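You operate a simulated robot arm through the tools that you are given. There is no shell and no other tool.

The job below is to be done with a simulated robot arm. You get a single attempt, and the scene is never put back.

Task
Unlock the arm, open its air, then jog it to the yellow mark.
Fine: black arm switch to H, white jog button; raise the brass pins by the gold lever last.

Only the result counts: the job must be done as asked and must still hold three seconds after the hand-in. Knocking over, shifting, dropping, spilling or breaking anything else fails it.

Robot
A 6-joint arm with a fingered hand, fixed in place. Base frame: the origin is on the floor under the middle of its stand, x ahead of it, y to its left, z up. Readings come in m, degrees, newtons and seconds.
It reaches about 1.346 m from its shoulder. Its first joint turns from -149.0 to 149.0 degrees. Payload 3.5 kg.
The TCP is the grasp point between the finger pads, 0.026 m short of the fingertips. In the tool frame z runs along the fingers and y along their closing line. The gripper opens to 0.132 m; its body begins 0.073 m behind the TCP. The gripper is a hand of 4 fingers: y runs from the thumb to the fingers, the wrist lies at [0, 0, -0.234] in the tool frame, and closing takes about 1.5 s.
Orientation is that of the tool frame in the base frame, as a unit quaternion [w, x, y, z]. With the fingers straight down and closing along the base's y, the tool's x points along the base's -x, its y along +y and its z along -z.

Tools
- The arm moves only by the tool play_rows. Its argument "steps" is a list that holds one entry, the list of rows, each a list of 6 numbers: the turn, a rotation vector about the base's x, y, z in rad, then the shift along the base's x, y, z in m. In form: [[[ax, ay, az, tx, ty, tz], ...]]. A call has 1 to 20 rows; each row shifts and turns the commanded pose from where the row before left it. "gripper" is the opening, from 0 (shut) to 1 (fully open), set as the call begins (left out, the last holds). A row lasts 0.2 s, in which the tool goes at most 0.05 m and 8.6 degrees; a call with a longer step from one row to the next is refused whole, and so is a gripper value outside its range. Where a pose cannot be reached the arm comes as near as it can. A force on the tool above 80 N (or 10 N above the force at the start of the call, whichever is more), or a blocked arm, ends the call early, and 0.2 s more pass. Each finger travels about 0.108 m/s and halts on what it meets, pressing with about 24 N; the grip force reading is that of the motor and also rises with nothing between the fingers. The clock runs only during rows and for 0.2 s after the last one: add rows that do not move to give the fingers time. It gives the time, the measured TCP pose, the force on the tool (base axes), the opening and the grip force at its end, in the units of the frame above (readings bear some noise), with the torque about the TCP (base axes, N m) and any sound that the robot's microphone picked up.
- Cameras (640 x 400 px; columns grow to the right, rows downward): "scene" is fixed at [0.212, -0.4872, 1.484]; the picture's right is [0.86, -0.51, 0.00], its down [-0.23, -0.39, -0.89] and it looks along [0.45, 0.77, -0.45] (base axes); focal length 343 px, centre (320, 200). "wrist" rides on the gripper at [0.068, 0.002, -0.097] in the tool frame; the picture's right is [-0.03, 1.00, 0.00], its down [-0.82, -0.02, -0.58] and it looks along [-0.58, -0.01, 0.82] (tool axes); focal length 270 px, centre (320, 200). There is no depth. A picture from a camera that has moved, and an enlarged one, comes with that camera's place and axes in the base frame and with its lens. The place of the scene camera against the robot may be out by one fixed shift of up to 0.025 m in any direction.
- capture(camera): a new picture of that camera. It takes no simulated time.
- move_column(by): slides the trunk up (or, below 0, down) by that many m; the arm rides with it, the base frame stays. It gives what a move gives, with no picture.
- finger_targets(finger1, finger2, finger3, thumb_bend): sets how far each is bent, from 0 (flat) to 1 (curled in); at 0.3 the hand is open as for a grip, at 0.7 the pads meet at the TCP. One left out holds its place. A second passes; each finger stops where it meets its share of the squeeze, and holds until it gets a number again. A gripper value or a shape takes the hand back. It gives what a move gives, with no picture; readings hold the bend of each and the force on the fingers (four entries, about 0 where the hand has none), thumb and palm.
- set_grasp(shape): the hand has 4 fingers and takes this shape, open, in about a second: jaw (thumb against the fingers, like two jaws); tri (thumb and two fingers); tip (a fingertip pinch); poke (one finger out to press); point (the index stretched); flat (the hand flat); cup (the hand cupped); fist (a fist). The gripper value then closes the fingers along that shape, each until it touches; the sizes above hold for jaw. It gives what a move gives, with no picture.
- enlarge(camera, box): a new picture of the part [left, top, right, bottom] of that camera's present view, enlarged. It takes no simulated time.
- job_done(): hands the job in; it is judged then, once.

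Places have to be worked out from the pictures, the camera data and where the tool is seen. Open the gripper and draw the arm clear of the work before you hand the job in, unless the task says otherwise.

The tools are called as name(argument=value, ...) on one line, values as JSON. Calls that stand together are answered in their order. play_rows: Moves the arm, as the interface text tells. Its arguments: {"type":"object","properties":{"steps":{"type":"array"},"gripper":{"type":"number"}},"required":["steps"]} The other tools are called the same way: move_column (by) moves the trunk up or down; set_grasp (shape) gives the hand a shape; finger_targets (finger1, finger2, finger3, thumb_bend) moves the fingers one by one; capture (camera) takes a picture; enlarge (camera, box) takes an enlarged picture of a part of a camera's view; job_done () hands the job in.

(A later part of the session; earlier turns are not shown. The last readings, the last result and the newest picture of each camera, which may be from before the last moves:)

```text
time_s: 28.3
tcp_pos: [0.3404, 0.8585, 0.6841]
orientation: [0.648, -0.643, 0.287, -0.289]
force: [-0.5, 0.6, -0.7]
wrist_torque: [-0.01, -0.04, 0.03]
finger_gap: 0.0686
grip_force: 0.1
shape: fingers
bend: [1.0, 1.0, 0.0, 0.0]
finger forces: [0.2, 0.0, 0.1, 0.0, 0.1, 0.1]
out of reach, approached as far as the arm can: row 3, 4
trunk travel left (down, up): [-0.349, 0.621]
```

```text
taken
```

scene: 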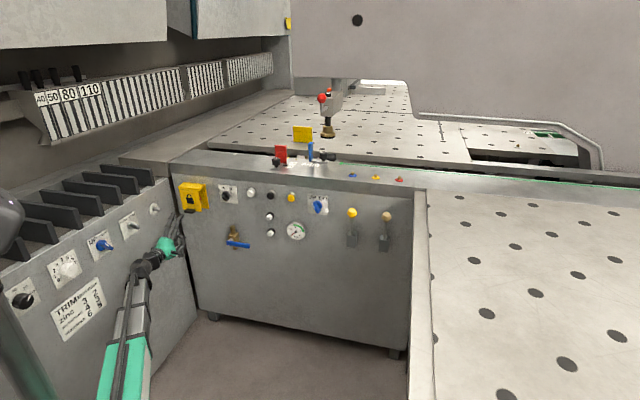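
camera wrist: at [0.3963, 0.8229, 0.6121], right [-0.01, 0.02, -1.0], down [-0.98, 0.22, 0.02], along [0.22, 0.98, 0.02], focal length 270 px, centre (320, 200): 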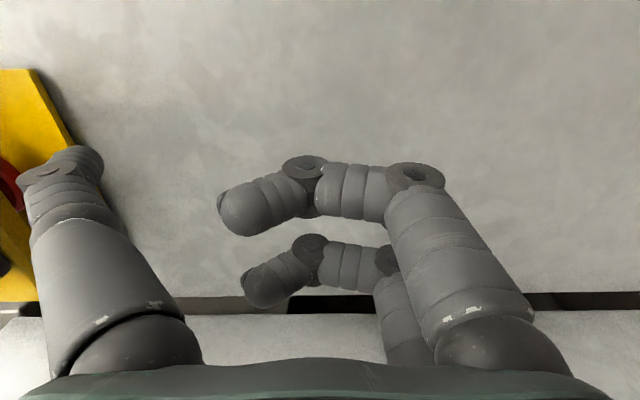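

The wrist height only changes with the trunk, so the arm moves in a horizontal plane and I get vertical motion from the trunk or by pitching the hand. I'll re-enter under the flap and swing it up with a pitching motion along its arc.

move_column(by=-0.055)

play_rows(steps=[[[0, 0, 0.025, 0.0199, 0.0199, 0], [0, 0, 0.025, 0.0199, 0.0199, 0], [0, 0, 0, 0.0199, 0.0199, 0], [0, 0, 0, 0.0199, 0.0199, 0]]])

move_column(by=0.026)

enlarge(camera="scene", box=[160, 170, 230, 230])

enlarge(camera="wrist", box=[0, 0, 320, 320])

```text
time_s: 29.3
tcp_pos: [0.3412, 0.8577, 0.6296]
orientation: [0.648, -0.644, 0.287, -0.288]
force: [0.3, -0.1, 0.4]
wrist_torque: [0.0, 0.01, 0.01]
finger_gap: 0.0688
grip_force: 0.1
shape: fingers
bend: [1.0, 1.0, 0.0, 0.0]
finger forces: [0.0, 0.0, 0.0, 0.1, 0.0, 0.0]
trunk travel left (down, up): [-0.294, 0.676]
```

```text
time_s: 30.3
tcp_pos: [0.4217, 0.9388, 0.6295]
orientation: [0.655, -0.651, 0.27, -0.271]
force: [0.4, 0.3, 0.7]
wrist_torque: [-0.01, 0.02, 0.04]
finger_gap: 0.0689
grip_force: 0.0
shape: fingers
bend: [1.0, 1.0, 0.0, 0.0]
finger forces: [0.0, 0.0, 0.1, 0.0, 0.0, 0.1]
trunk travel left (down, up): [-0.294, 0.676]
```

```text
time_s: 31.0
tcp_pos: [0.4213, 0.94, 0.6557]
orientation: [0.655, -0.651, 0.271, -0.272]
force: [1.0, -0.1, -7.1]
wrist_torque: [0.14, 0.04, -0.06]
finger_gap: 0.0673
grip_force: 4.0
shape: fingers
bend: [1.0, 1.0, 0.03, 0.04]
finger forces: [0.0, 0.0, 2.0, 0.0, 5.5, 0.0]
trunk travel left (down, up): [-0.32, 0.65]
```

```text
6.67 times, centred on (195, 200) of scene
camera zoom: at [0.212, -0.4872, 1.484], right [0.86, -0.51, 0.0], down [-0.23, -0.39, -0.89], along [0.45, 0.77, -0.45], focal length 2288 px, centre (1153, 200)
```

zoom: 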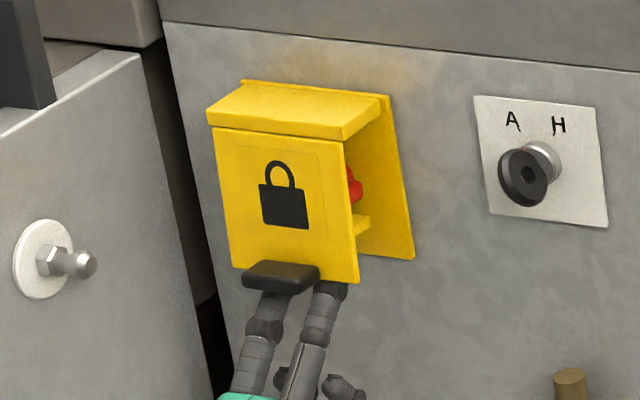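

```text
1.25 times, centred on (160, 160) of wrist
camera zoom: at [0.4031, 0.8224, 0.6528], right [-0.01, 0.02, -1.0], down [-0.99, 0.17, 0.02], along [0.17, 0.99, 0.02], focal length 338 px, centre (520, 250)
```

zoom: 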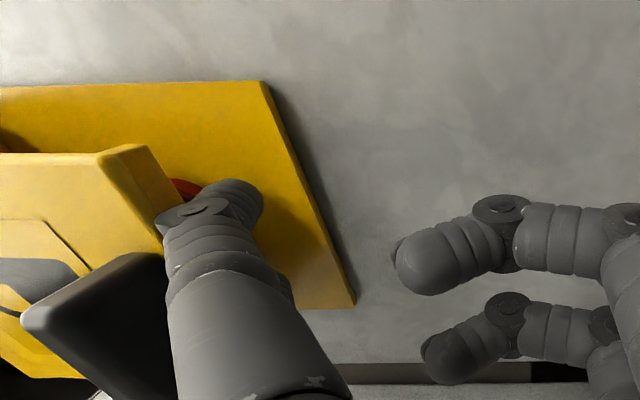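

The tips press lightly up on something (about 7 N), probably the red switch's underside. I'll lower 6 mm, then run the pitching arc slowly to swing the flap up.

move_column(by=-0.006)

play_rows(steps=[[[0.0074, -0.0074, 0, -0.0112, -0.0112, 0.0025], [0.0074, -0.0074, 0, -0.0112, -0.0112, 0.0025], [0.0087, -0.0087, 0, -0.0072, -0.0072, 0.0029], [0.0087, -0.0087, 0, -0.0072, -0.0072, 0.0029], [0.0173, -0.0173, 0, -0.0055, -0.0055, 0.0057], [0.0173, -0.0173, 0, -0.0055, -0.0055, 0.0057], [0.0247, -0.0247, 0, -0.0035, -0.0035, 0.0081], [0.0247, -0.0247, 0, -0.0035, -0.0035, 0.0081]]])

enlarge(camera="scene", box=[160, 160, 240, 230])

enlarge(camera="wrist", box=[0, 0, 320, 320])

```text
time_s: 31.6
tcp_pos: [0.4221, 0.9388, 0.6503]
orientation: [0.655, -0.651, 0.27, -0.272]
force: [0.1, 0.3, -1.4]
wrist_torque: [-0.04, -0.02, -0.03]
finger_gap: 0.0686
grip_force: 0.8
shape: fingers
bend: [1.0, 1.0, 0.01, 0.0]
finger forces: [0.1, 0.1, 1.3, 0.1, 0.1, 0.1]
trunk travel left (down, up): [-0.314, 0.656]
```

```text
time_s: 33.4
tcp_pos: [0.3667, 0.8837, 0.6881]
orientation: [0.707, -0.594, 0.247, -0.293]
force: [0.8, 0.2, 0.0]
wrist_torque: [-0.07, -0.01, 0.03]
finger_gap: 0.0688
grip_force: 0.8
shape: fingers
bend: [1.0, 1.0, 0.01, 0.0]
finger forces: [0.0, 0.0, 0.8, 0.0, 0.1, 0.1]
trunk travel left (down, up): [-0.314, 0.656]
```

```text
5.71 times, centred on (200, 195) of scene
camera zoom: at [0.212, -0.4872, 1.484], right [0.86, -0.51, 0.0], down [-0.23, -0.39, -0.89], along [0.45, 0.77, -0.45], focal length 1961 px, centre (1006, 229)
```

zoom: 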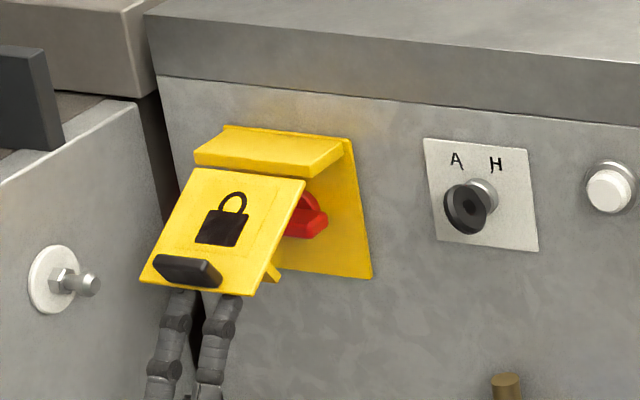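

```text
1.25 times, centred on (160, 160) of wrist
camera zoom: at [0.3488, 0.7681, 0.67], right [0.1, 0.14, -0.98], down [-0.98, 0.17, -0.08], along [0.16, 0.97, 0.15], focal length 338 px, centre (520, 250)
```

zoom: 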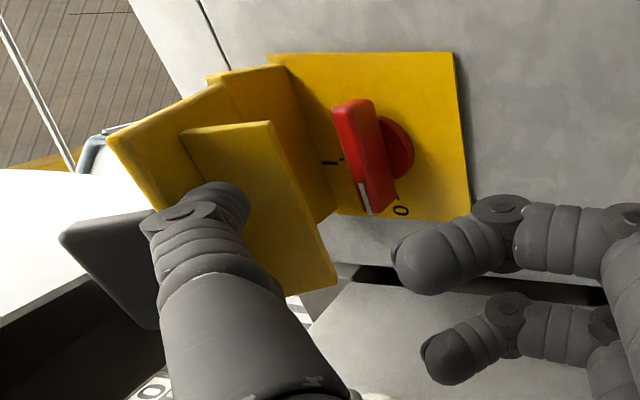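

The flap is at about 50° and rising. Inside, the red rotary handle's white pointer is at O, with I a quarter-turn away. I'll continue the arc toward 105°.

play_rows(steps=[[[0.0309, -0.0309, 0, -0.0012, -0.0012, 0.01], [0.0309, -0.0309, 0, -0.0012, -0.0012, 0.01], [0.0426, -0.0426, 0, 0.002, 0.002, 0.0134], [0.0426, -0.0426, 0, 0.002, 0.002, 0.0134], [0.0475, -0.0475, 0, 0.0046, 0.0046, 0.0142], [0.0475, -0.0475, 0, 0.0046, 0.0046, 0.0142]]])

enlarge(camera="scene", box=[160, 160, 240, 230])

capture(camera="wrist")

```text
time_s: 34.8
tcp_pos: [0.3767, 0.8953, 0.7642]
orientation: [0.798, -0.466, 0.193, -0.331]
force: [0.6, 1.0, 0.0]
wrist_torque: [0.01, 0.01, -0.01]
finger_gap: 0.0687
grip_force: 0.0
shape: fingers
bend: [1.0, 1.0, 0.0, 0.0]
finger forces: [0.0, 0.0, 0.0, 0.0, 0.0, 0.0]
trunk travel left (down, up): [-0.314, 0.656]
```

```text
5.71 times, centred on (200, 195) of scene
camera zoom: at [0.212, -0.4872, 1.484], right [0.86, -0.51, 0.0], down [-0.23, -0.39, -0.89], along [0.45, 0.77, -0.45], focal length 1961 px, centre (1006, 229)
```

zoom: 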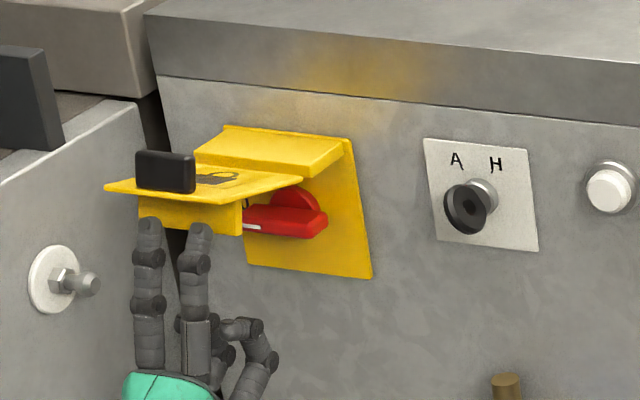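

```text
taken
camera wrist: at [0.3679, 0.7876, 0.7141], right [0.33, 0.37, -0.87], down [-0.94, 0.22, -0.27], along [0.09, 0.91, 0.41], focal length 270 px, centre (320, 200)
```

wrist: 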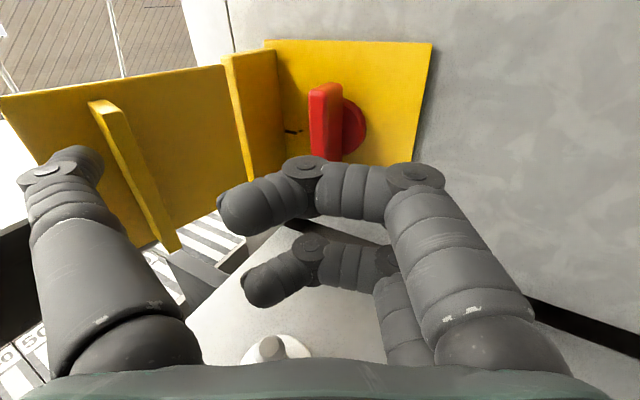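

The flap is now about horizontal and the finger forces read zero, so it may be holding itself open. I'll lower the hand 1.5 cm and see whether the flap stays.

move_column(by=-0.015)

enlarge(camera="scene", box=[160, 160, 240, 230])

```text
time_s: 35.4
tcp_pos: [0.3767, 0.8952, 0.7472]
orientation: [0.798, -0.466, 0.193, -0.33]
force: [-0.4, -0.4, 0.4]
wrist_torque: [0.0, -0.01, 0.0]
finger_gap: 0.0687
grip_force: 0.1
shape: fingers
bend: [1.0, 1.0, 0.0, 0.0]
finger forces: [0.1, 0.1, 0.0, 0.1, 0.0, 0.0]
trunk travel left (down, up): [-0.299, 0.671]
```

```text
5.71 times, centred on (200, 195) of scene
camera zoom: at [0.212, -0.4872, 1.484], right [0.86, -0.51, 0.0], down [-0.23, -0.39, -0.89], along [0.45, 0.77, -0.45], focal length 1961 px, centre (1006, 229)
```

zoom: 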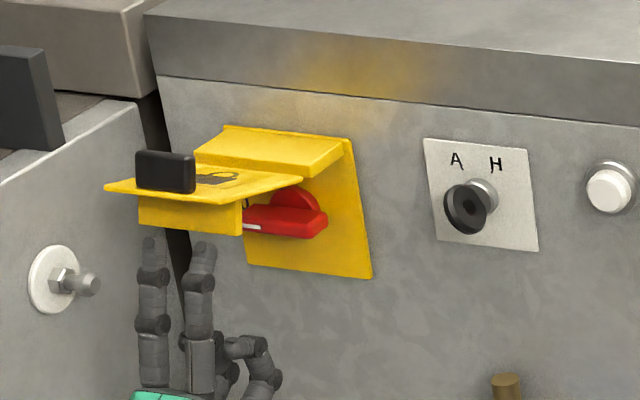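

The flap stays open on its own. I'll lower the hand a bit more and back off to get a clear look at the red rotary switch.

move_column(by=-0.05)

play_rows(steps=[[[0, 0, 0, -0.014, -0.021, 0], [0, 0, 0, -0.014, -0.021, 0], [0, 0, 0, -0.014, -0.021, 0]]])

finger_targets(finger1=0.85, finger2=0.85, finger3=0.85, thumb_bend=0.0)

capture(camera="wrist")

enlarge(camera="scene", box=[170, 170, 240, 225])

```text
time_s: 36.3
tcp_pos: [0.3772, 0.8947, 0.6976]
orientation: [0.798, -0.466, 0.194, -0.331]
force: [-1.2, 0.2, -0.3]
wrist_torque: [-0.01, -0.02, -0.01]
finger_gap: 0.0686
grip_force: 0.0
shape: fingers
bend: [1.0, 1.0, 0.0, 0.0]
finger forces: [0.0, 0.0, 0.1, 0.1, 0.0, 0.0]
trunk travel left (down, up): [-0.249, 0.721]
```

```text
time_s: 37.1
tcp_pos: [0.3359, 0.831, 0.6977]
orientation: [0.797, -0.466, 0.195, -0.33]
force: [-0.3, 0.5, -0.4]
wrist_torque: [0.03, 0.02, 0.01]
finger_gap: 0.0687
grip_force: 0.1
shape: fingers
bend: [1.0, 1.0, 0.0, 0.0]
finger forces: [0.1, 0.0, 0.0, 0.1, 0.0, 0.0]
trunk travel left (down, up): [-0.249, 0.721]
```

```text
time_s: 38.1
tcp_pos: [0.3357, 0.8313, 0.6976]
orientation: [0.797, -0.467, 0.194, -0.33]
force: [-0.7, -0.1, -0.2]
wrist_torque: [0.02, 0.0, -0.02]
finger_gap: 0.069
grip_force: 0.1
shape: fingers
bend: [0.85, 0.87, 0.73, 0.0]
finger forces: [0.0, 0.1, 0.0, 0.1, 0.0, 0.0]
trunk travel left (down, up): [-0.249, 0.721]
```

```text
taken
camera wrist: at [0.3262, 0.7237, 0.6487], right [0.33, 0.36, -0.87], down [-0.94, 0.22, -0.26], along [0.09, 0.91, 0.41], focal length 270 px, centre (320, 200)
```

wrist: 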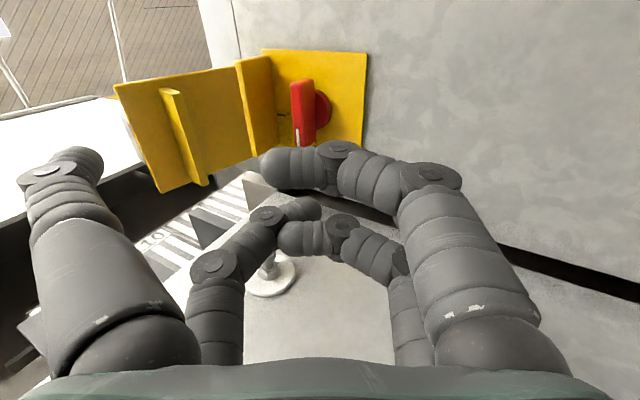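

```text
7.27 times, centred on (205, 198) of scene
camera zoom: at [0.212, -0.4872, 1.484], right [0.86, -0.51, 0.0], down [-0.23, -0.39, -0.89], along [0.45, 0.77, -0.45], focal length 2496 px, centre (1156, 218)
```

zoom: 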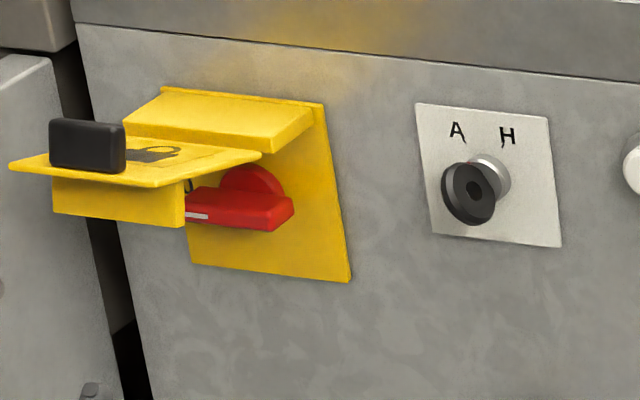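

I can see the red handle clearly in both views. I'll zoom in on its markings.

enlarge(camera="wrist", box=[220, 30, 400, 170])

```text
2.86 times, centred on (310, 100) of wrist
camera zoom: at [0.3262, 0.7237, 0.6487], right [0.33, 0.36, -0.87], down [-0.94, 0.22, -0.26], along [0.09, 0.91, 0.41], focal length 772 px, centre (349, 486)
```

zoom: 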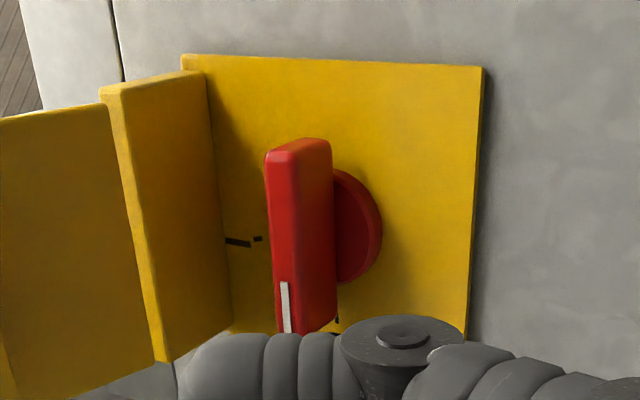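

The pointer is at O and the I mark is at the top, so the handle must turn a quarter clockwise. I'll roll back to the camera-below posture and straighten only finger2 as a stiff vertical poker, to push the handle's left end upward.

play_rows(steps=[[[0.0962, 0.0933, 0.02485, 0.0027, -0.0042, -0.006], [0.0962, 0.0933, 0.02485, 0.0027, -0.0042, -0.006], [0.0962, 0.0933, 0.02485, 0.0027, -0.0042, -0.006], [0.0962, 0.0933, 0.02485, 0.0027, -0.0042, -0.006], [0.0962, 0.0933, 0.02485, 0.0027, -0.0042, -0.006], [0.0962, 0.0933, 0.02485, 0.0027, -0.0042, -0.006], [0.0962, 0.0933, 0.02485, 0.0027, -0.0042, -0.006], [0.0962, 0.0933, 0.02485, 0.0027, -0.0042, -0.006], [0.0962, 0.0933, 0.02485, 0.0027, -0.0042, -0.006], [0.0962, 0.0933, 0.02485, 0.0027, -0.0042, -0.006], [0.0962, 0.0933, 0.02485, 0.0027, -0.0042, -0.006]]])

finger_targets(finger1=1.0, finger2=0.0, finger3=0.7, thumb_bend=0.7)

capture(camera="wrist")

capture(camera="scene")

```text
time_s: 40.5
tcp_pos: [0.3659, 0.7852, 0.6323]
orientation: [0.759, -0.134, 0.615, 0.167]
force: [0.6, -0.4, 0.1]
wrist_torque: [-0.04, -0.02, 0.0]
finger_gap: 0.0692
grip_force: 0.0
shape: fingers
bend: [0.85, 0.87, 0.73, 0.0]
finger forces: [0.0, 0.1, 0.0, 0.0, 0.0, 0.0]
out of reach, approached as far as the arm can: row 1, 2, 4, 8, 10, 11
trunk travel left (down, up): [-0.249, 0.721]
```

```text
time_s: 41.5
tcp_pos: [0.3659, 0.7859, 0.6327]
orientation: [0.758, -0.137, 0.615, 0.168]
force: [-0.6, -0.8, 0.1]
wrist_torque: [0.01, 0.01, 0.0]
finger_gap: 0.0358
grip_force: 0.0
shape: fingers
bend: [1.0, 0.0, 0.7, 0.7]
finger forces: [0.1, 0.0, 0.1, 0.1, 0.0, 0.1]
trunk travel left (down, up): [-0.249, 0.721]
```

```text
taken
camera wrist: at [0.2937, 0.7532, 0.5448], right [-0.43, 0.9, 0.02], down [-0.66, -0.33, 0.68], along [0.62, 0.27, 0.73], focal length 270 px, centre (320, 200)
```

wrist: 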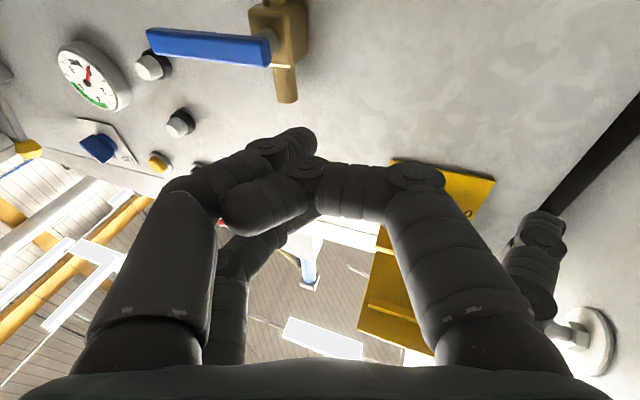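

```text
taken
```

scene: 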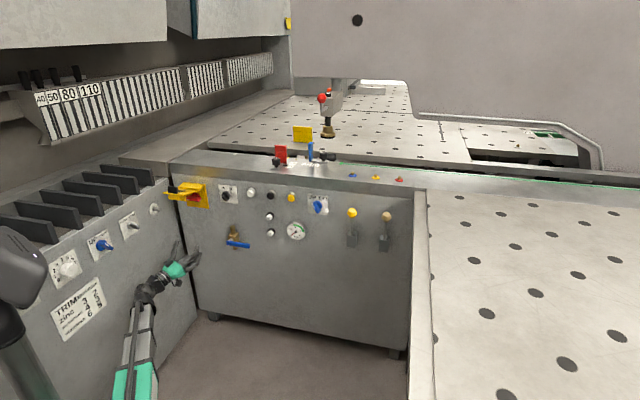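

Finger2 is straight and its tip sits about 0.113 m left of the TCP. I'll raise the trunk 0.11 m and then slide in under the flap toward the handle's left end.

move_column(by=0.11)

play_rows(steps=[[[0, 0, 0, 0.0177, 0.0144, 0], [0, 0, 0, 0.0177, 0.0144, 0], [0, 0, 0, 0.0177, 0.0144, 0]]])

enlarge(camera="scene", box=[160, 160, 240, 230])

capture(camera="wrist")

```text
time_s: 42.9
tcp_pos: [0.3658, 0.7854, 0.7413]
orientation: [0.76, -0.135, 0.614, 0.167]
force: [0.3, -0.2, 0.5]
wrist_torque: [-0.03, 0.01, 0.01]
finger_gap: 0.0357
grip_force: 0.1
shape: fingers
bend: [1.0, 0.0, 0.7, 0.7]
finger forces: [0.0, 0.0, 0.0, 0.0, 0.0, 0.2]
trunk travel left (down, up): [-0.359, 0.611]
```

```text
time_s: 43.7
tcp_pos: [0.421, 0.8304, 0.7422]
orientation: [0.759, -0.136, 0.615, 0.168]
force: [0.2, 0.0, 0.4]
wrist_torque: [-0.01, 0.0, -0.01]
finger_gap: 0.0357
grip_force: 0.1
shape: fingers
bend: [1.0, 0.0, 0.7, 0.7]
finger forces: [0.0, 0.0, 0.0, 0.0, 0.0, 0.0]
trunk travel left (down, up): [-0.359, 0.611]
```

```text
5.71 times, centred on (200, 195) of scene
camera zoom: at [0.212, -0.4872, 1.484], right [0.86, -0.51, 0.0], down [-0.23, -0.39, -0.89], along [0.45, 0.77, -0.45], focal length 1961 px, centre (1006, 229)
```

zoom: 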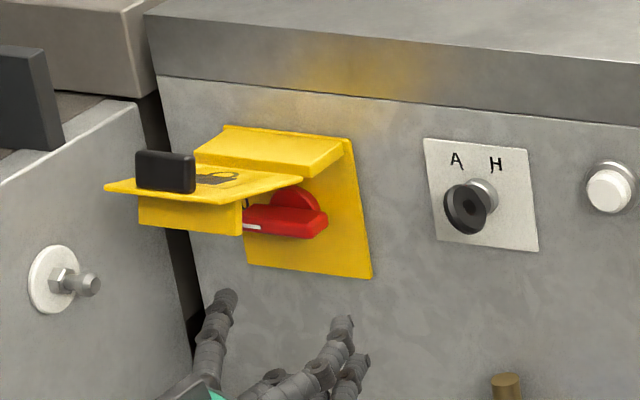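

```text
taken
camera wrist: at [0.3482, 0.7966, 0.655], right [-0.43, 0.9, 0.02], down [-0.66, -0.33, 0.68], along [0.62, 0.27, 0.74], focal length 270 px, centre (320, 200)
```

wrist: 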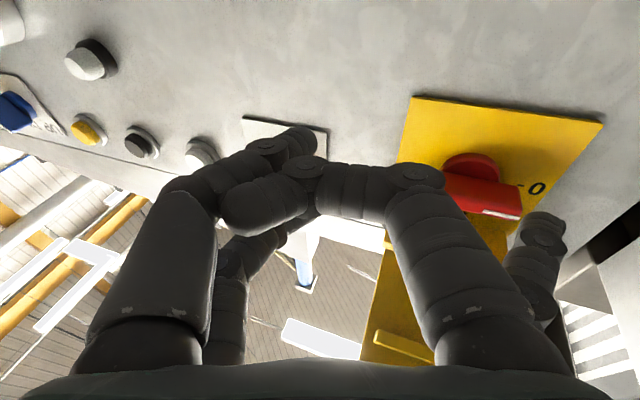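

The pointer clearly reads O, and finger2's tip is just below and in front of the handle's left end. I'll move it in under that end, then raise.

play_rows(steps=[[[0, 0, 0, 0.0115, 0.0085, 0], [0, 0, 0, 0.0115, 0.0085, 0], [0, 0, 0, 0.0115, 0.0085, 0]]])

enlarge(camera="scene", box=[160, 160, 240, 230])

enlarge(camera="wrist", box=[380, 60, 640, 300])

```text
time_s: 44.5
tcp_pos: [0.4538, 0.8553, 0.7413]
orientation: [0.759, -0.136, 0.615, 0.167]
force: [0.4, -0.1, 0.3]
wrist_torque: [0.02, -0.01, -0.03]
finger_gap: 0.036
grip_force: 0.1
shape: fingers
bend: [1.0, 0.0, 0.7, 0.7]
finger forces: [0.1, 0.0, 0.0, 0.1, 0.0, 0.0]
trunk travel left (down, up): [-0.359, 0.611]
```

```text
5.71 times, centred on (200, 195) of scene
camera zoom: at [0.212, -0.4872, 1.484], right [0.86, -0.51, 0.0], down [-0.23, -0.39, -0.89], along [0.45, 0.77, -0.45], focal length 1961 px, centre (1006, 229)
```

zoom: 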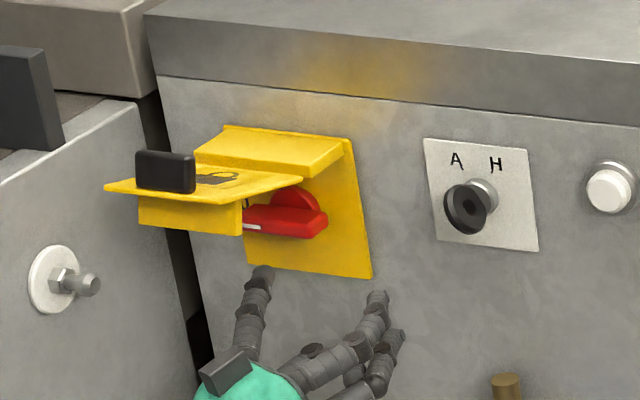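

```text
1.67 times, centred on (510, 180) of wrist
camera zoom: at [0.381, 0.8222, 0.6548], right [-0.43, 0.9, 0.02], down [-0.66, -0.33, 0.68], along [0.62, 0.27, 0.73], focal length 450 px, centre (3, 233)
```

zoom: 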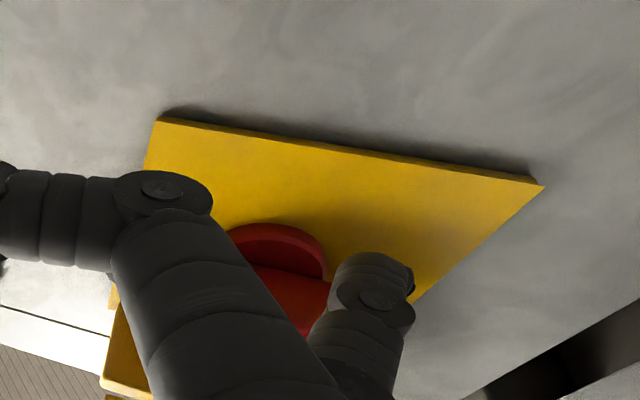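

The tip is right below the handle's left portion. I'll raise the trunk in steps and watch the handle turn.

move_column(by=0.03)

enlarge(camera="scene", box=[160, 160, 240, 230])

enlarge(camera="wrist", box=[380, 60, 640, 300])

```text
time_s: 45.3
tcp_pos: [0.4523, 0.8533, 0.7719]
orientation: [0.759, -0.135, 0.615, 0.166]
force: [-0.3, 0.6, -0.4]
wrist_torque: [-0.08, -0.06, 0.03]
finger_gap: 0.0356
grip_force: 0.4
shape: fingers
bend: [1.0, 0.0, 0.7, 0.7]
finger forces: [0.0, 1.0, 0.0, 0.1, 0.1, 0.0]
trunk travel left (down, up): [-0.389, 0.581]
```

```text
5.71 times, centred on (200, 195) of scene
camera zoom: at [0.212, -0.4872, 1.484], right [0.86, -0.51, 0.0], down [-0.23, -0.39, -0.89], along [0.45, 0.77, -0.45], focal length 1961 px, centre (1006, 229)
```

zoom: 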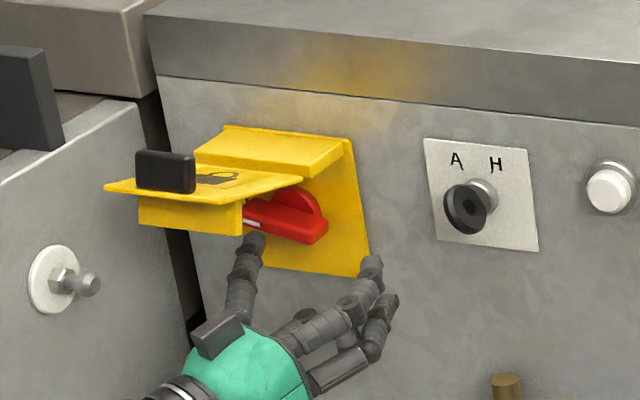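

```text
1.67 times, centred on (510, 180) of wrist
camera zoom: at [0.3806, 0.8221, 0.6848], right [-0.43, 0.9, 0.02], down [-0.66, -0.33, 0.68], along [0.62, 0.27, 0.73], focal length 450 px, centre (3, 233)
```

zoom: 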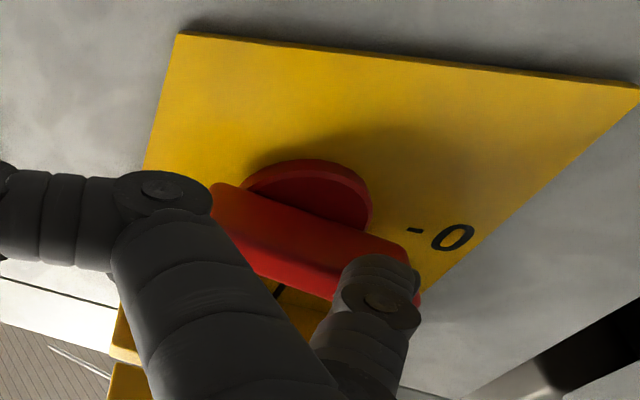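

The handle has begun turning clockwise with about 1 N. I'll keep raising.

move_column(by=0.015)

enlarge(camera="scene", box=[160, 160, 240, 230])

enlarge(camera="wrist", box=[380, 60, 640, 300])

```text
time_s: 45.9
tcp_pos: [0.4527, 0.855, 0.7872]
orientation: [0.759, -0.136, 0.615, 0.168]
force: [-0.3, -0.1, 0.1]
wrist_torque: [0.06, 0.03, 0.06]
finger_gap: 0.0356
grip_force: 0.8
shape: fingers
bend: [1.0, 0.0, 0.7, 0.7]
finger forces: [0.1, 0.6, 0.1, 0.0, 0.1, 0.1]
trunk travel left (down, up): [-0.404, 0.566]
```

```text
5.71 times, centred on (200, 195) of scene
camera zoom: at [0.212, -0.4872, 1.484], right [0.86, -0.51, 0.0], down [-0.23, -0.39, -0.89], along [0.45, 0.77, -0.45], focal length 1961 px, centre (1006, 229)
```

zoom: 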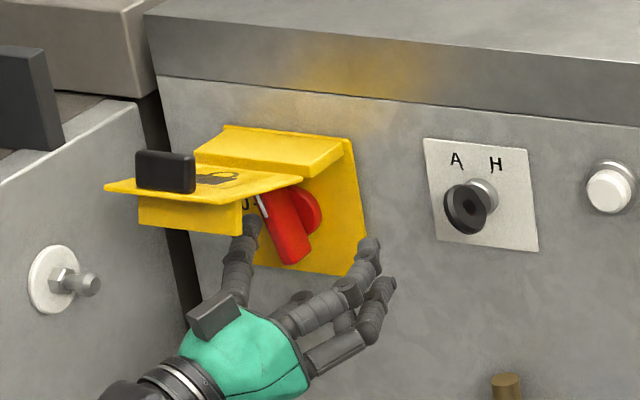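

```text
1.67 times, centred on (510, 180) of wrist
camera zoom: at [0.3806, 0.8221, 0.6999], right [-0.43, 0.9, 0.02], down [-0.66, -0.33, 0.68], along [0.62, 0.27, 0.73], focal length 450 px, centre (3, 233)
```

zoom: 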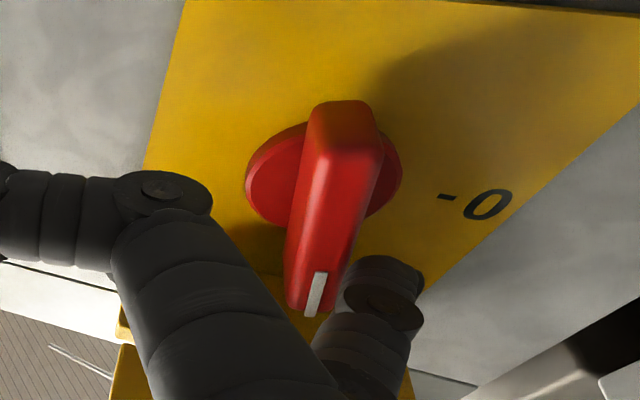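

The handle has turned about 65°. Now I'll push the finger to the right to complete the quarter turn to I.

move_column(by=0.006)

play_rows(steps=[[[0, 0, 0, 0.004, -0.004, 0], [0, 0, 0, 0.004, -0.004, 0], [0, 0, 0, 0.004, -0.004, 0]]])

enlarge(camera="scene", box=[160, 160, 240, 230])

enlarge(camera="wrist", box=[380, 60, 640, 300])

```text
time_s: 46.5
tcp_pos: [0.453, 0.8551, 0.7941]
orientation: [0.759, -0.135, 0.614, 0.167]
force: [-0.9, -0.5, -0.1]
wrist_torque: [-0.07, -0.03, 0.08]
finger_gap: 0.0356
grip_force: 0.9
shape: fingers
bend: [1.0, 0.0, 0.7, 0.7]
finger forces: [0.0, 1.3, 0.0, 0.0, 0.1, 0.0]
trunk travel left (down, up): [-0.41, 0.56]
```

```text
time_s: 47.2
tcp_pos: [0.4644, 0.8417, 0.7948]
orientation: [0.759, -0.135, 0.614, 0.167]
force: [-2.3, 0.3, 0.1]
wrist_torque: [0.02, -0.03, 0.22]
finger_gap: 0.0358
grip_force: 0.7
shape: fingers
bend: [1.0, 0.0, 0.7, 0.7]
finger forces: [0.0, 1.8, 0.0, 0.1, 0.1, 0.1]
trunk travel left (down, up): [-0.41, 0.56]
```

```text
5.71 times, centred on (200, 195) of scene
camera zoom: at [0.212, -0.4872, 1.484], right [0.86, -0.51, 0.0], down [-0.23, -0.39, -0.89], along [0.45, 0.77, -0.45], focal length 1961 px, centre (1006, 229)
```

zoom: 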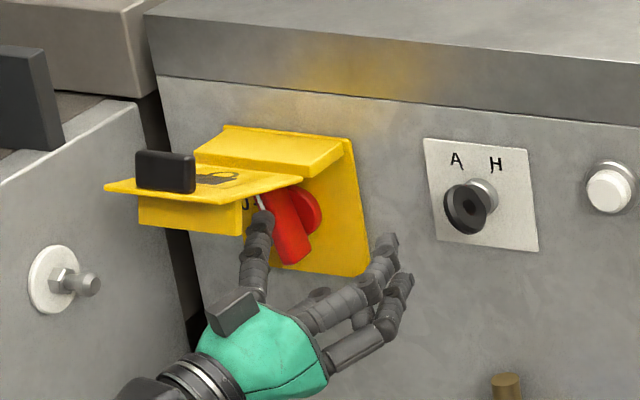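

```text
1.67 times, centred on (510, 180) of wrist
camera zoom: at [0.3917, 0.8096, 0.7058], right [-0.43, 0.9, 0.02], down [-0.66, -0.33, 0.68], along [0.62, 0.27, 0.73], focal length 450 px, centre (3, 233)
```

zoom: 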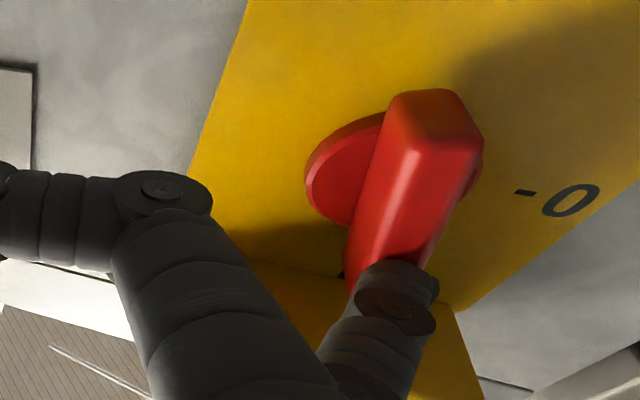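

It looks nearly at I. I'll nudge a bit more to the right and check whether it reaches its stop.

play_rows(steps=[[[0, 0, 0, 0.003, -0.003, 0], [0, 0, 0, 0.003, -0.003, 0]]])

enlarge(camera="wrist", box=[380, 60, 640, 300])

enlarge(camera="scene", box=[180, 175, 230, 220])

```text
time_s: 47.9
tcp_pos: [0.4707, 0.8351, 0.7931]
orientation: [0.758, -0.136, 0.615, 0.167]
force: [-1.5, -2.6, 0.4]
wrist_torque: [0.03, -0.02, 0.31]
finger_gap: 0.0354
grip_force: 1.6
shape: fingers
bend: [1.0, 0.0, 0.7, 0.7]
finger forces: [0.0, 2.9, 0.0, 0.0, 0.0, 0.0]
trunk travel left (down, up): [-0.41, 0.56]
```

```text
1.67 times, centred on (510, 180) of wrist
camera zoom: at [0.3987, 0.8034, 0.7057], right [-0.42, 0.91, 0.02], down [-0.66, -0.33, 0.68], along [0.62, 0.27, 0.73], focal length 450 px, centre (3, 233)
```

zoom: 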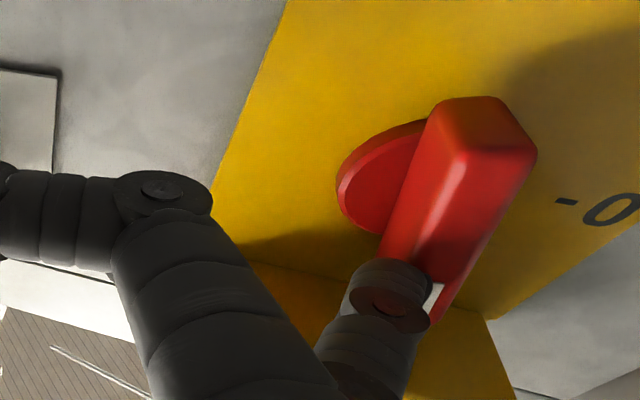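

```text
8.89 times, centred on (205, 198) of scene
camera zoom: at [0.212, -0.4872, 1.484], right [0.86, -0.51, 0.0], down [-0.23, -0.39, -0.89], along [0.45, 0.77, -0.45], focal length 3050 px, centre (1342, 222)
```

zoom: 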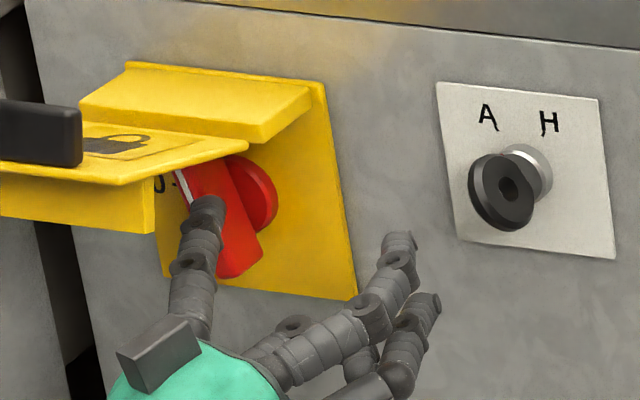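

The tip slid across the front of the handle instead of pushing its side, so it was too shallow. I'll back out, move left, go in deeper by about 12 mm, then push right again.

play_rows(steps=[[[0, 0, 0, -0.009, -0.009, 0], [0, 0, 0, -0.0115, 0.0115, 0], [0, 0, 0, -0.0115, 0.0115, 0], [0, 0, 0, 0.0085, 0.0085, 0], [0, 0, 0, 0.0085, 0.0085, 0]]])

enlarge(camera="wrist", box=[380, 60, 640, 300])

enlarge(camera="scene", box=[180, 175, 230, 220])

```text
time_s: 49.0
tcp_pos: [0.4563, 0.8683, 0.793]
orientation: [0.758, -0.136, 0.615, 0.167]
force: [-0.8, 0.6, -0.5]
wrist_torque: [-0.01, -0.03, 0.01]
finger_gap: 0.0358
grip_force: 0.4
shape: fingers
bend: [1.0, 0.0, 0.7, 0.7]
finger forces: [0.0, 0.7, 0.1, 0.0, 0.1, 0.1]
trunk travel left (down, up): [-0.41, 0.56]
```

```text
1.67 times, centred on (510, 180) of wrist
camera zoom: at [0.3842, 0.8354, 0.7057], right [-0.43, 0.9, 0.02], down [-0.66, -0.33, 0.68], along [0.62, 0.27, 0.73], focal length 450 px, centre (3, 233)
```

zoom: 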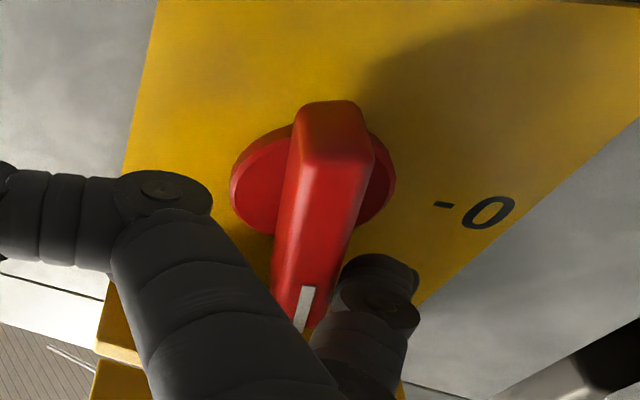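

```text
8.89 times, centred on (205, 198) of scene
camera zoom: at [0.212, -0.4872, 1.484], right [0.86, -0.51, 0.0], down [-0.23, -0.39, -0.89], along [0.45, 0.77, -0.45], focal length 3050 px, centre (1342, 222)
```

zoom: 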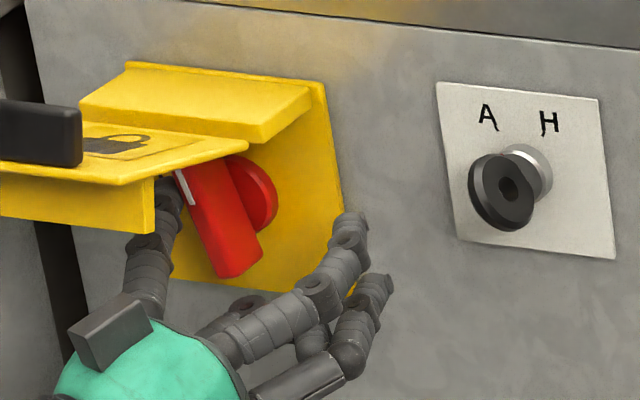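

The tip is now beside the handle and deeper. I'll push right in small steps.

play_rows(steps=[[[0, 0, 0, 0.003, -0.003, 0], [0, 0, 0, 0.003, -0.003, 0], [0, 0, 0, 0.003, -0.003, 0], [0, 0, 0, 0.003, -0.003, 0]]])

enlarge(camera="wrist", box=[380, 60, 640, 300])

enlarge(camera="scene", box=[180, 175, 230, 220])

```text
time_s: 50.0
tcp_pos: [0.4665, 0.8566, 0.7918]
orientation: [0.758, -0.138, 0.614, 0.168]
force: [-11.8, 11.2, 0.2]
wrist_torque: [-0.15, -0.24, 0.39]
finger_gap: 0.0357
grip_force: 7.1
shape: fingers
bend: [1.0, 0.0, 0.7, 0.7]
finger forces: [0.1, 13.8, 0.0, 0.0, 0.0, 0.1]
trunk travel left (down, up): [-0.41, 0.56]
```

```text
1.67 times, centred on (510, 180) of wrist
camera zoom: at [0.3942, 0.8244, 0.7054], right [-0.43, 0.9, 0.02], down [-0.66, -0.33, 0.68], along [0.62, 0.28, 0.73], focal length 450 px, centre (3, 233)
```

zoom: 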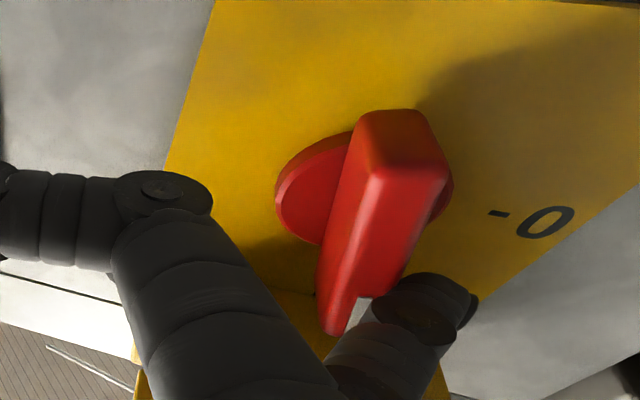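

```text
8.89 times, centred on (205, 198) of scene
camera zoom: at [0.212, -0.4872, 1.484], right [0.86, -0.51, 0.0], down [-0.23, -0.39, -0.89], along [0.45, 0.77, -0.45], focal length 3050 px, centre (1342, 222)
```

zoom: 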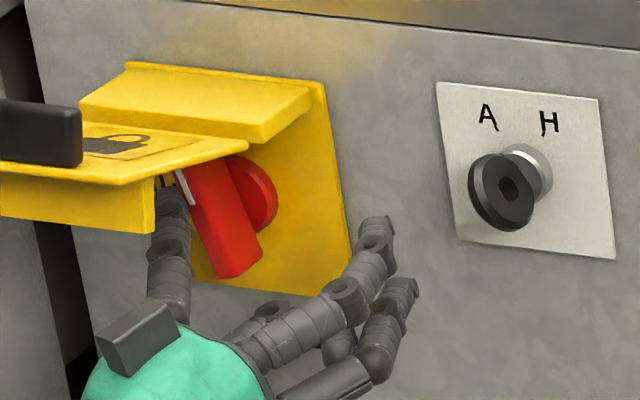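

Lateral force rose to 16 N without the handle moving, so it looks to be at its stop. I'll release, back out, and check the pointer against the I mark.

play_rows(steps=[[[0, 0, 0, -0.008, 0.008, 0], [0, 0, 0, -0.015, -0.015, 0], [0, 0, 0, -0.02, -0.02, 0], [0, 0, 0, -0.02, -0.02, 0]]])

move_column(by=-0.04)

enlarge(camera="wrist", box=[380, 40, 640, 240])

enlarge(camera="scene", box=[180, 175, 230, 220])

```text
time_s: 51.0
tcp_pos: [0.4043, 0.8082, 0.7938]
orientation: [0.759, -0.136, 0.614, 0.167]
force: [0.1, -0.5, 0.5]
wrist_torque: [0.02, 0.0, -0.05]
finger_gap: 0.0359
grip_force: 0.0
shape: fingers
bend: [1.0, 0.0, 0.7, 0.7]
finger forces: [0.1, 0.0, 0.0, 0.0, 0.0, 0.1]
trunk travel left (down, up): [-0.41, 0.56]
```

```text
time_s: 51.9
tcp_pos: [0.4053, 0.8084, 0.7529]
orientation: [0.759, -0.136, 0.615, 0.167]
force: [-0.3, 0.2, 0.0]
wrist_torque: [-0.02, 0.02, 0.01]
finger_gap: 0.0357
grip_force: 0.1
shape: fingers
bend: [1.0, 0.0, 0.7, 0.7]
finger forces: [0.1, 0.0, 0.0, 0.1, 0.0, 0.0]
trunk travel left (down, up): [-0.37, 0.6]
```

```text
2.00 times, centred on (510, 140) of wrist
camera zoom: at [0.3334, 0.7758, 0.6657], right [-0.43, 0.9, 0.02], down [-0.66, -0.33, 0.68], along [0.62, 0.27, 0.73], focal length 541 px, centre (-60, 320)
```

zoom: 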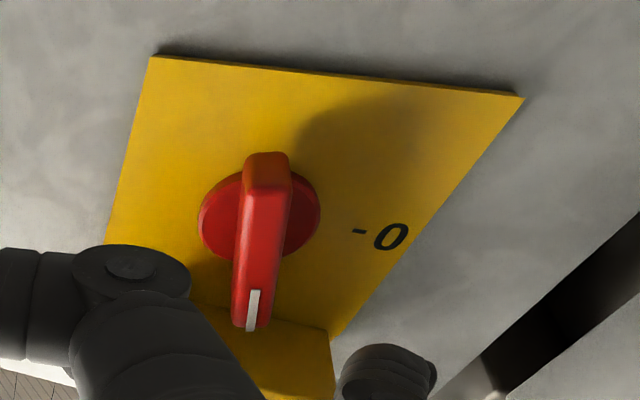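

```text
8.89 times, centred on (205, 198) of scene
camera zoom: at [0.212, -0.4872, 1.484], right [0.86, -0.51, 0.0], down [-0.23, -0.39, -0.89], along [0.45, 0.77, -0.45], focal length 3050 px, centre (1342, 222)
```

zoom: 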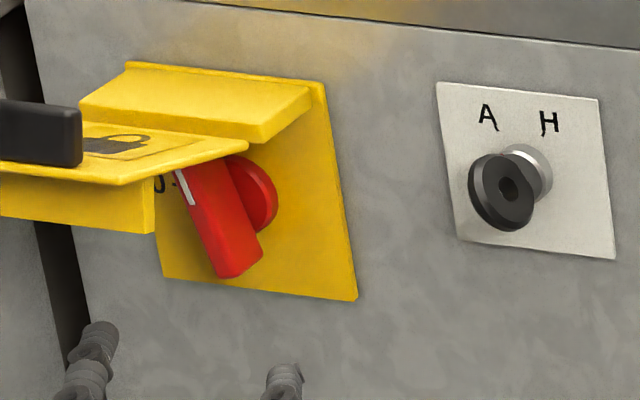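

The pointer lines up with I (about 75° of travel, against a firm stop) and the flap stays clear, so the lock is off. Next is the air valve: I'll lower the hand away from the flap and move right for a look at the blue lever.

move_column(by=-0.14)

play_rows(steps=[[[0, 0, 0, 0.0, -0.03, 0], [0, 0, 0, 0.01, -0.04, 0], [0, 0, 0, 0.02, -0.04, 0], [0, 0, 0, 0.03, -0.035, 0], [0, 0, 0, 0.03, -0.03, 0]]])

capture(camera="wrist")

enlarge(camera="scene", box=[190, 200, 310, 290])

```text
time_s: 53.5
tcp_pos: [0.4051, 0.808, 0.6128]
orientation: [0.759, -0.135, 0.615, 0.166]
force: [0.6, -0.8, 0.4]
wrist_torque: [0.0, 0.0, 0.03]
finger_gap: 0.0356
grip_force: 0.0
shape: fingers
bend: [1.0, 0.0, 0.7, 0.7]
finger forces: [0.1, 0.0, 0.0, 0.0, 0.0, 0.0]
trunk travel left (down, up): [-0.23, 0.74]
```

```text
time_s: 54.8
tcp_pos: [0.4948, 0.6307, 0.6142]
orientation: [0.761, -0.135, 0.613, 0.167]
force: [-0.2, 0.2, 0.4]
wrist_torque: [0.04, 0.04, 0.02]
finger_gap: 0.0356
grip_force: 0.0
shape: fingers
bend: [1.0, 0.0, 0.7, 0.7]
finger forces: [0.0, 0.0, 0.0, 0.0, 0.1, 0.0]
trunk travel left (down, up): [-0.23, 0.74]
```

```text
taken
camera wrist: at [0.4231, 0.5986, 0.5263], right [-0.43, 0.9, 0.02], down [-0.66, -0.33, 0.68], along [0.62, 0.27, 0.74], focal length 270 px, centre (320, 200)
```

wrist: 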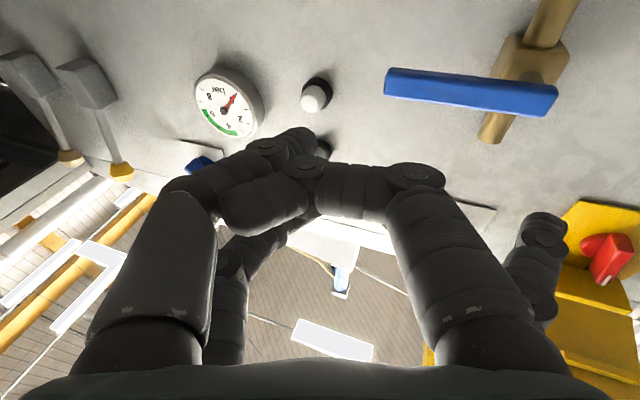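

```text
4.44 times, centred on (250, 245) of scene
camera zoom: at [0.212, -0.4872, 1.484], right [0.86, -0.51, 0.0], down [-0.23, -0.39, -0.89], along [0.45, 0.77, -0.45], focal length 1525 px, centre (631, 0)
```

zoom: 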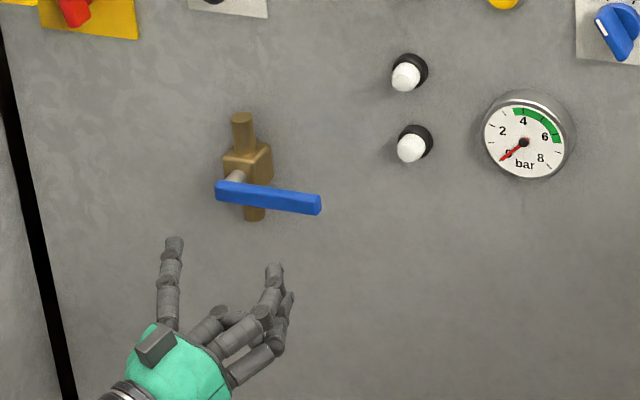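

The lever's right end triangulates to about (0.595, 0.737, 0.622) and the pivot is near its left end. The gauge reads 0. I'll bring finger2's tip under the lever about 7.5 cm from the pivot and push up.

move_column(by=-0.052)

play_rows(steps=[[[0, 0, 0, 0.036, -0.016, 0], [0, 0, 0, 0.036, -0.016, 0], [0, 0, 0, 0.0236, 0.0236, 0], [0, 0, 0, 0.0236, 0.0236, 0], [0, 0, 0, 0.0236, 0.0236, 0]]])

capture(camera="wrist")

enlarge(camera="scene", box=[200, 200, 310, 280])

```text
time_s: 55.7
tcp_pos: [0.4961, 0.6312, 0.5622]
orientation: [0.76, -0.135, 0.613, 0.167]
force: [0.0, 0.1, 0.4]
wrist_torque: [0.0, -0.01, 0.02]
finger_gap: 0.0357
grip_force: 0.1
shape: fingers
bend: [1.0, 0.0, 0.7, 0.7]
finger forces: [0.0, 0.0, 0.0, 0.0, 0.0, 0.1]
trunk travel left (down, up): [-0.178, 0.792]
```

```text
time_s: 56.9
tcp_pos: [0.638, 0.672, 0.5624]
orientation: [0.76, -0.135, 0.613, 0.167]
force: [0.5, 0.2, 0.0]
wrist_torque: [0.02, 0.01, -0.02]
finger_gap: 0.0358
grip_force: 0.1
shape: fingers
bend: [1.0, 0.0, 0.7, 0.7]
finger forces: [0.0, 0.0, 0.0, 0.1, 0.0, 0.1]
trunk travel left (down, up): [-0.178, 0.792]
```

```text
taken
camera wrist: at [0.5669, 0.639, 0.4746], right [-0.43, 0.9, 0.02], down [-0.66, -0.33, 0.67], along [0.62, 0.27, 0.74], focal length 270 px, centre (320, 200)
```

wrist: 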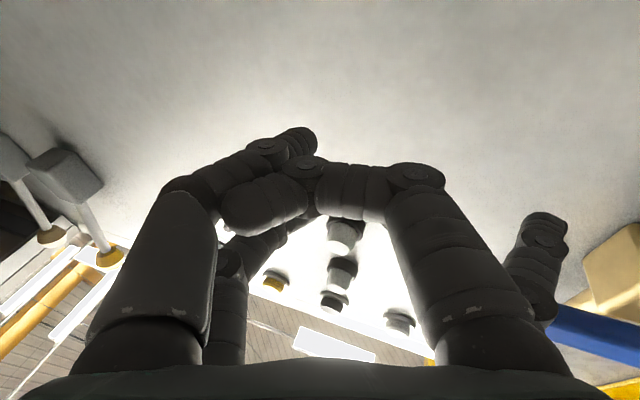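

```text
5.00 times, centred on (255, 240) of scene
camera zoom: at [0.212, -0.4872, 1.484], right [0.86, -0.51, 0.0], down [-0.23, -0.39, -0.89], along [0.45, 0.77, -0.45], focal length 1716 px, centre (645, 0)
```

zoom: 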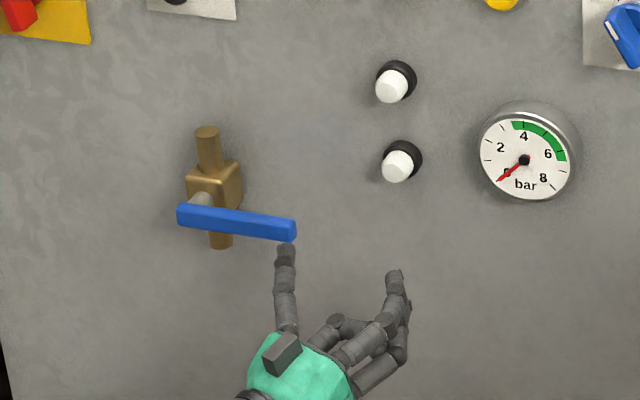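

The tip is under the lever, near its right end. I'll raise a little and check for motion or resistance.

move_column(by=0.03)

enlarge(camera="scene", box=[200, 200, 310, 280])

```text
time_s: 57.6
tcp_pos: [0.6374, 0.6709, 0.5916]
orientation: [0.76, -0.136, 0.612, 0.168]
force: [0.4, 0.1, -0.2]
wrist_torque: [-0.01, -0.03, -0.03]
finger_gap: 0.0357
grip_force: 0.0
shape: fingers
bend: [1.0, 0.0, 0.7, 0.7]
finger forces: [0.0, 0.0, 0.1, 0.0, 0.0, 0.0]
trunk travel left (down, up): [-0.208, 0.762]
```

```text
5.00 times, centred on (255, 240) of scene
camera zoom: at [0.212, -0.4872, 1.484], right [0.86, -0.51, 0.0], down [-0.23, -0.39, -0.89], along [0.45, 0.77, -0.45], focal length 1716 px, centre (645, 0)
```

zoom: 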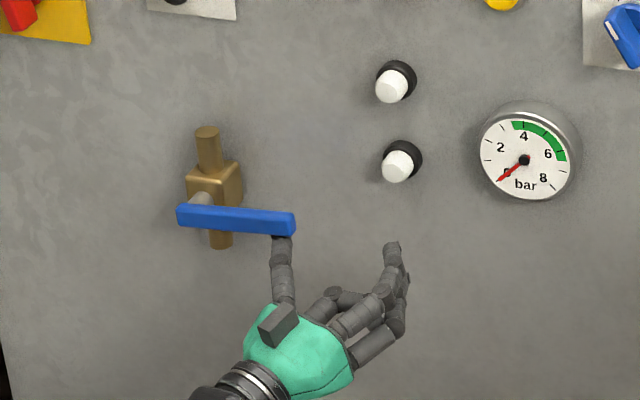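

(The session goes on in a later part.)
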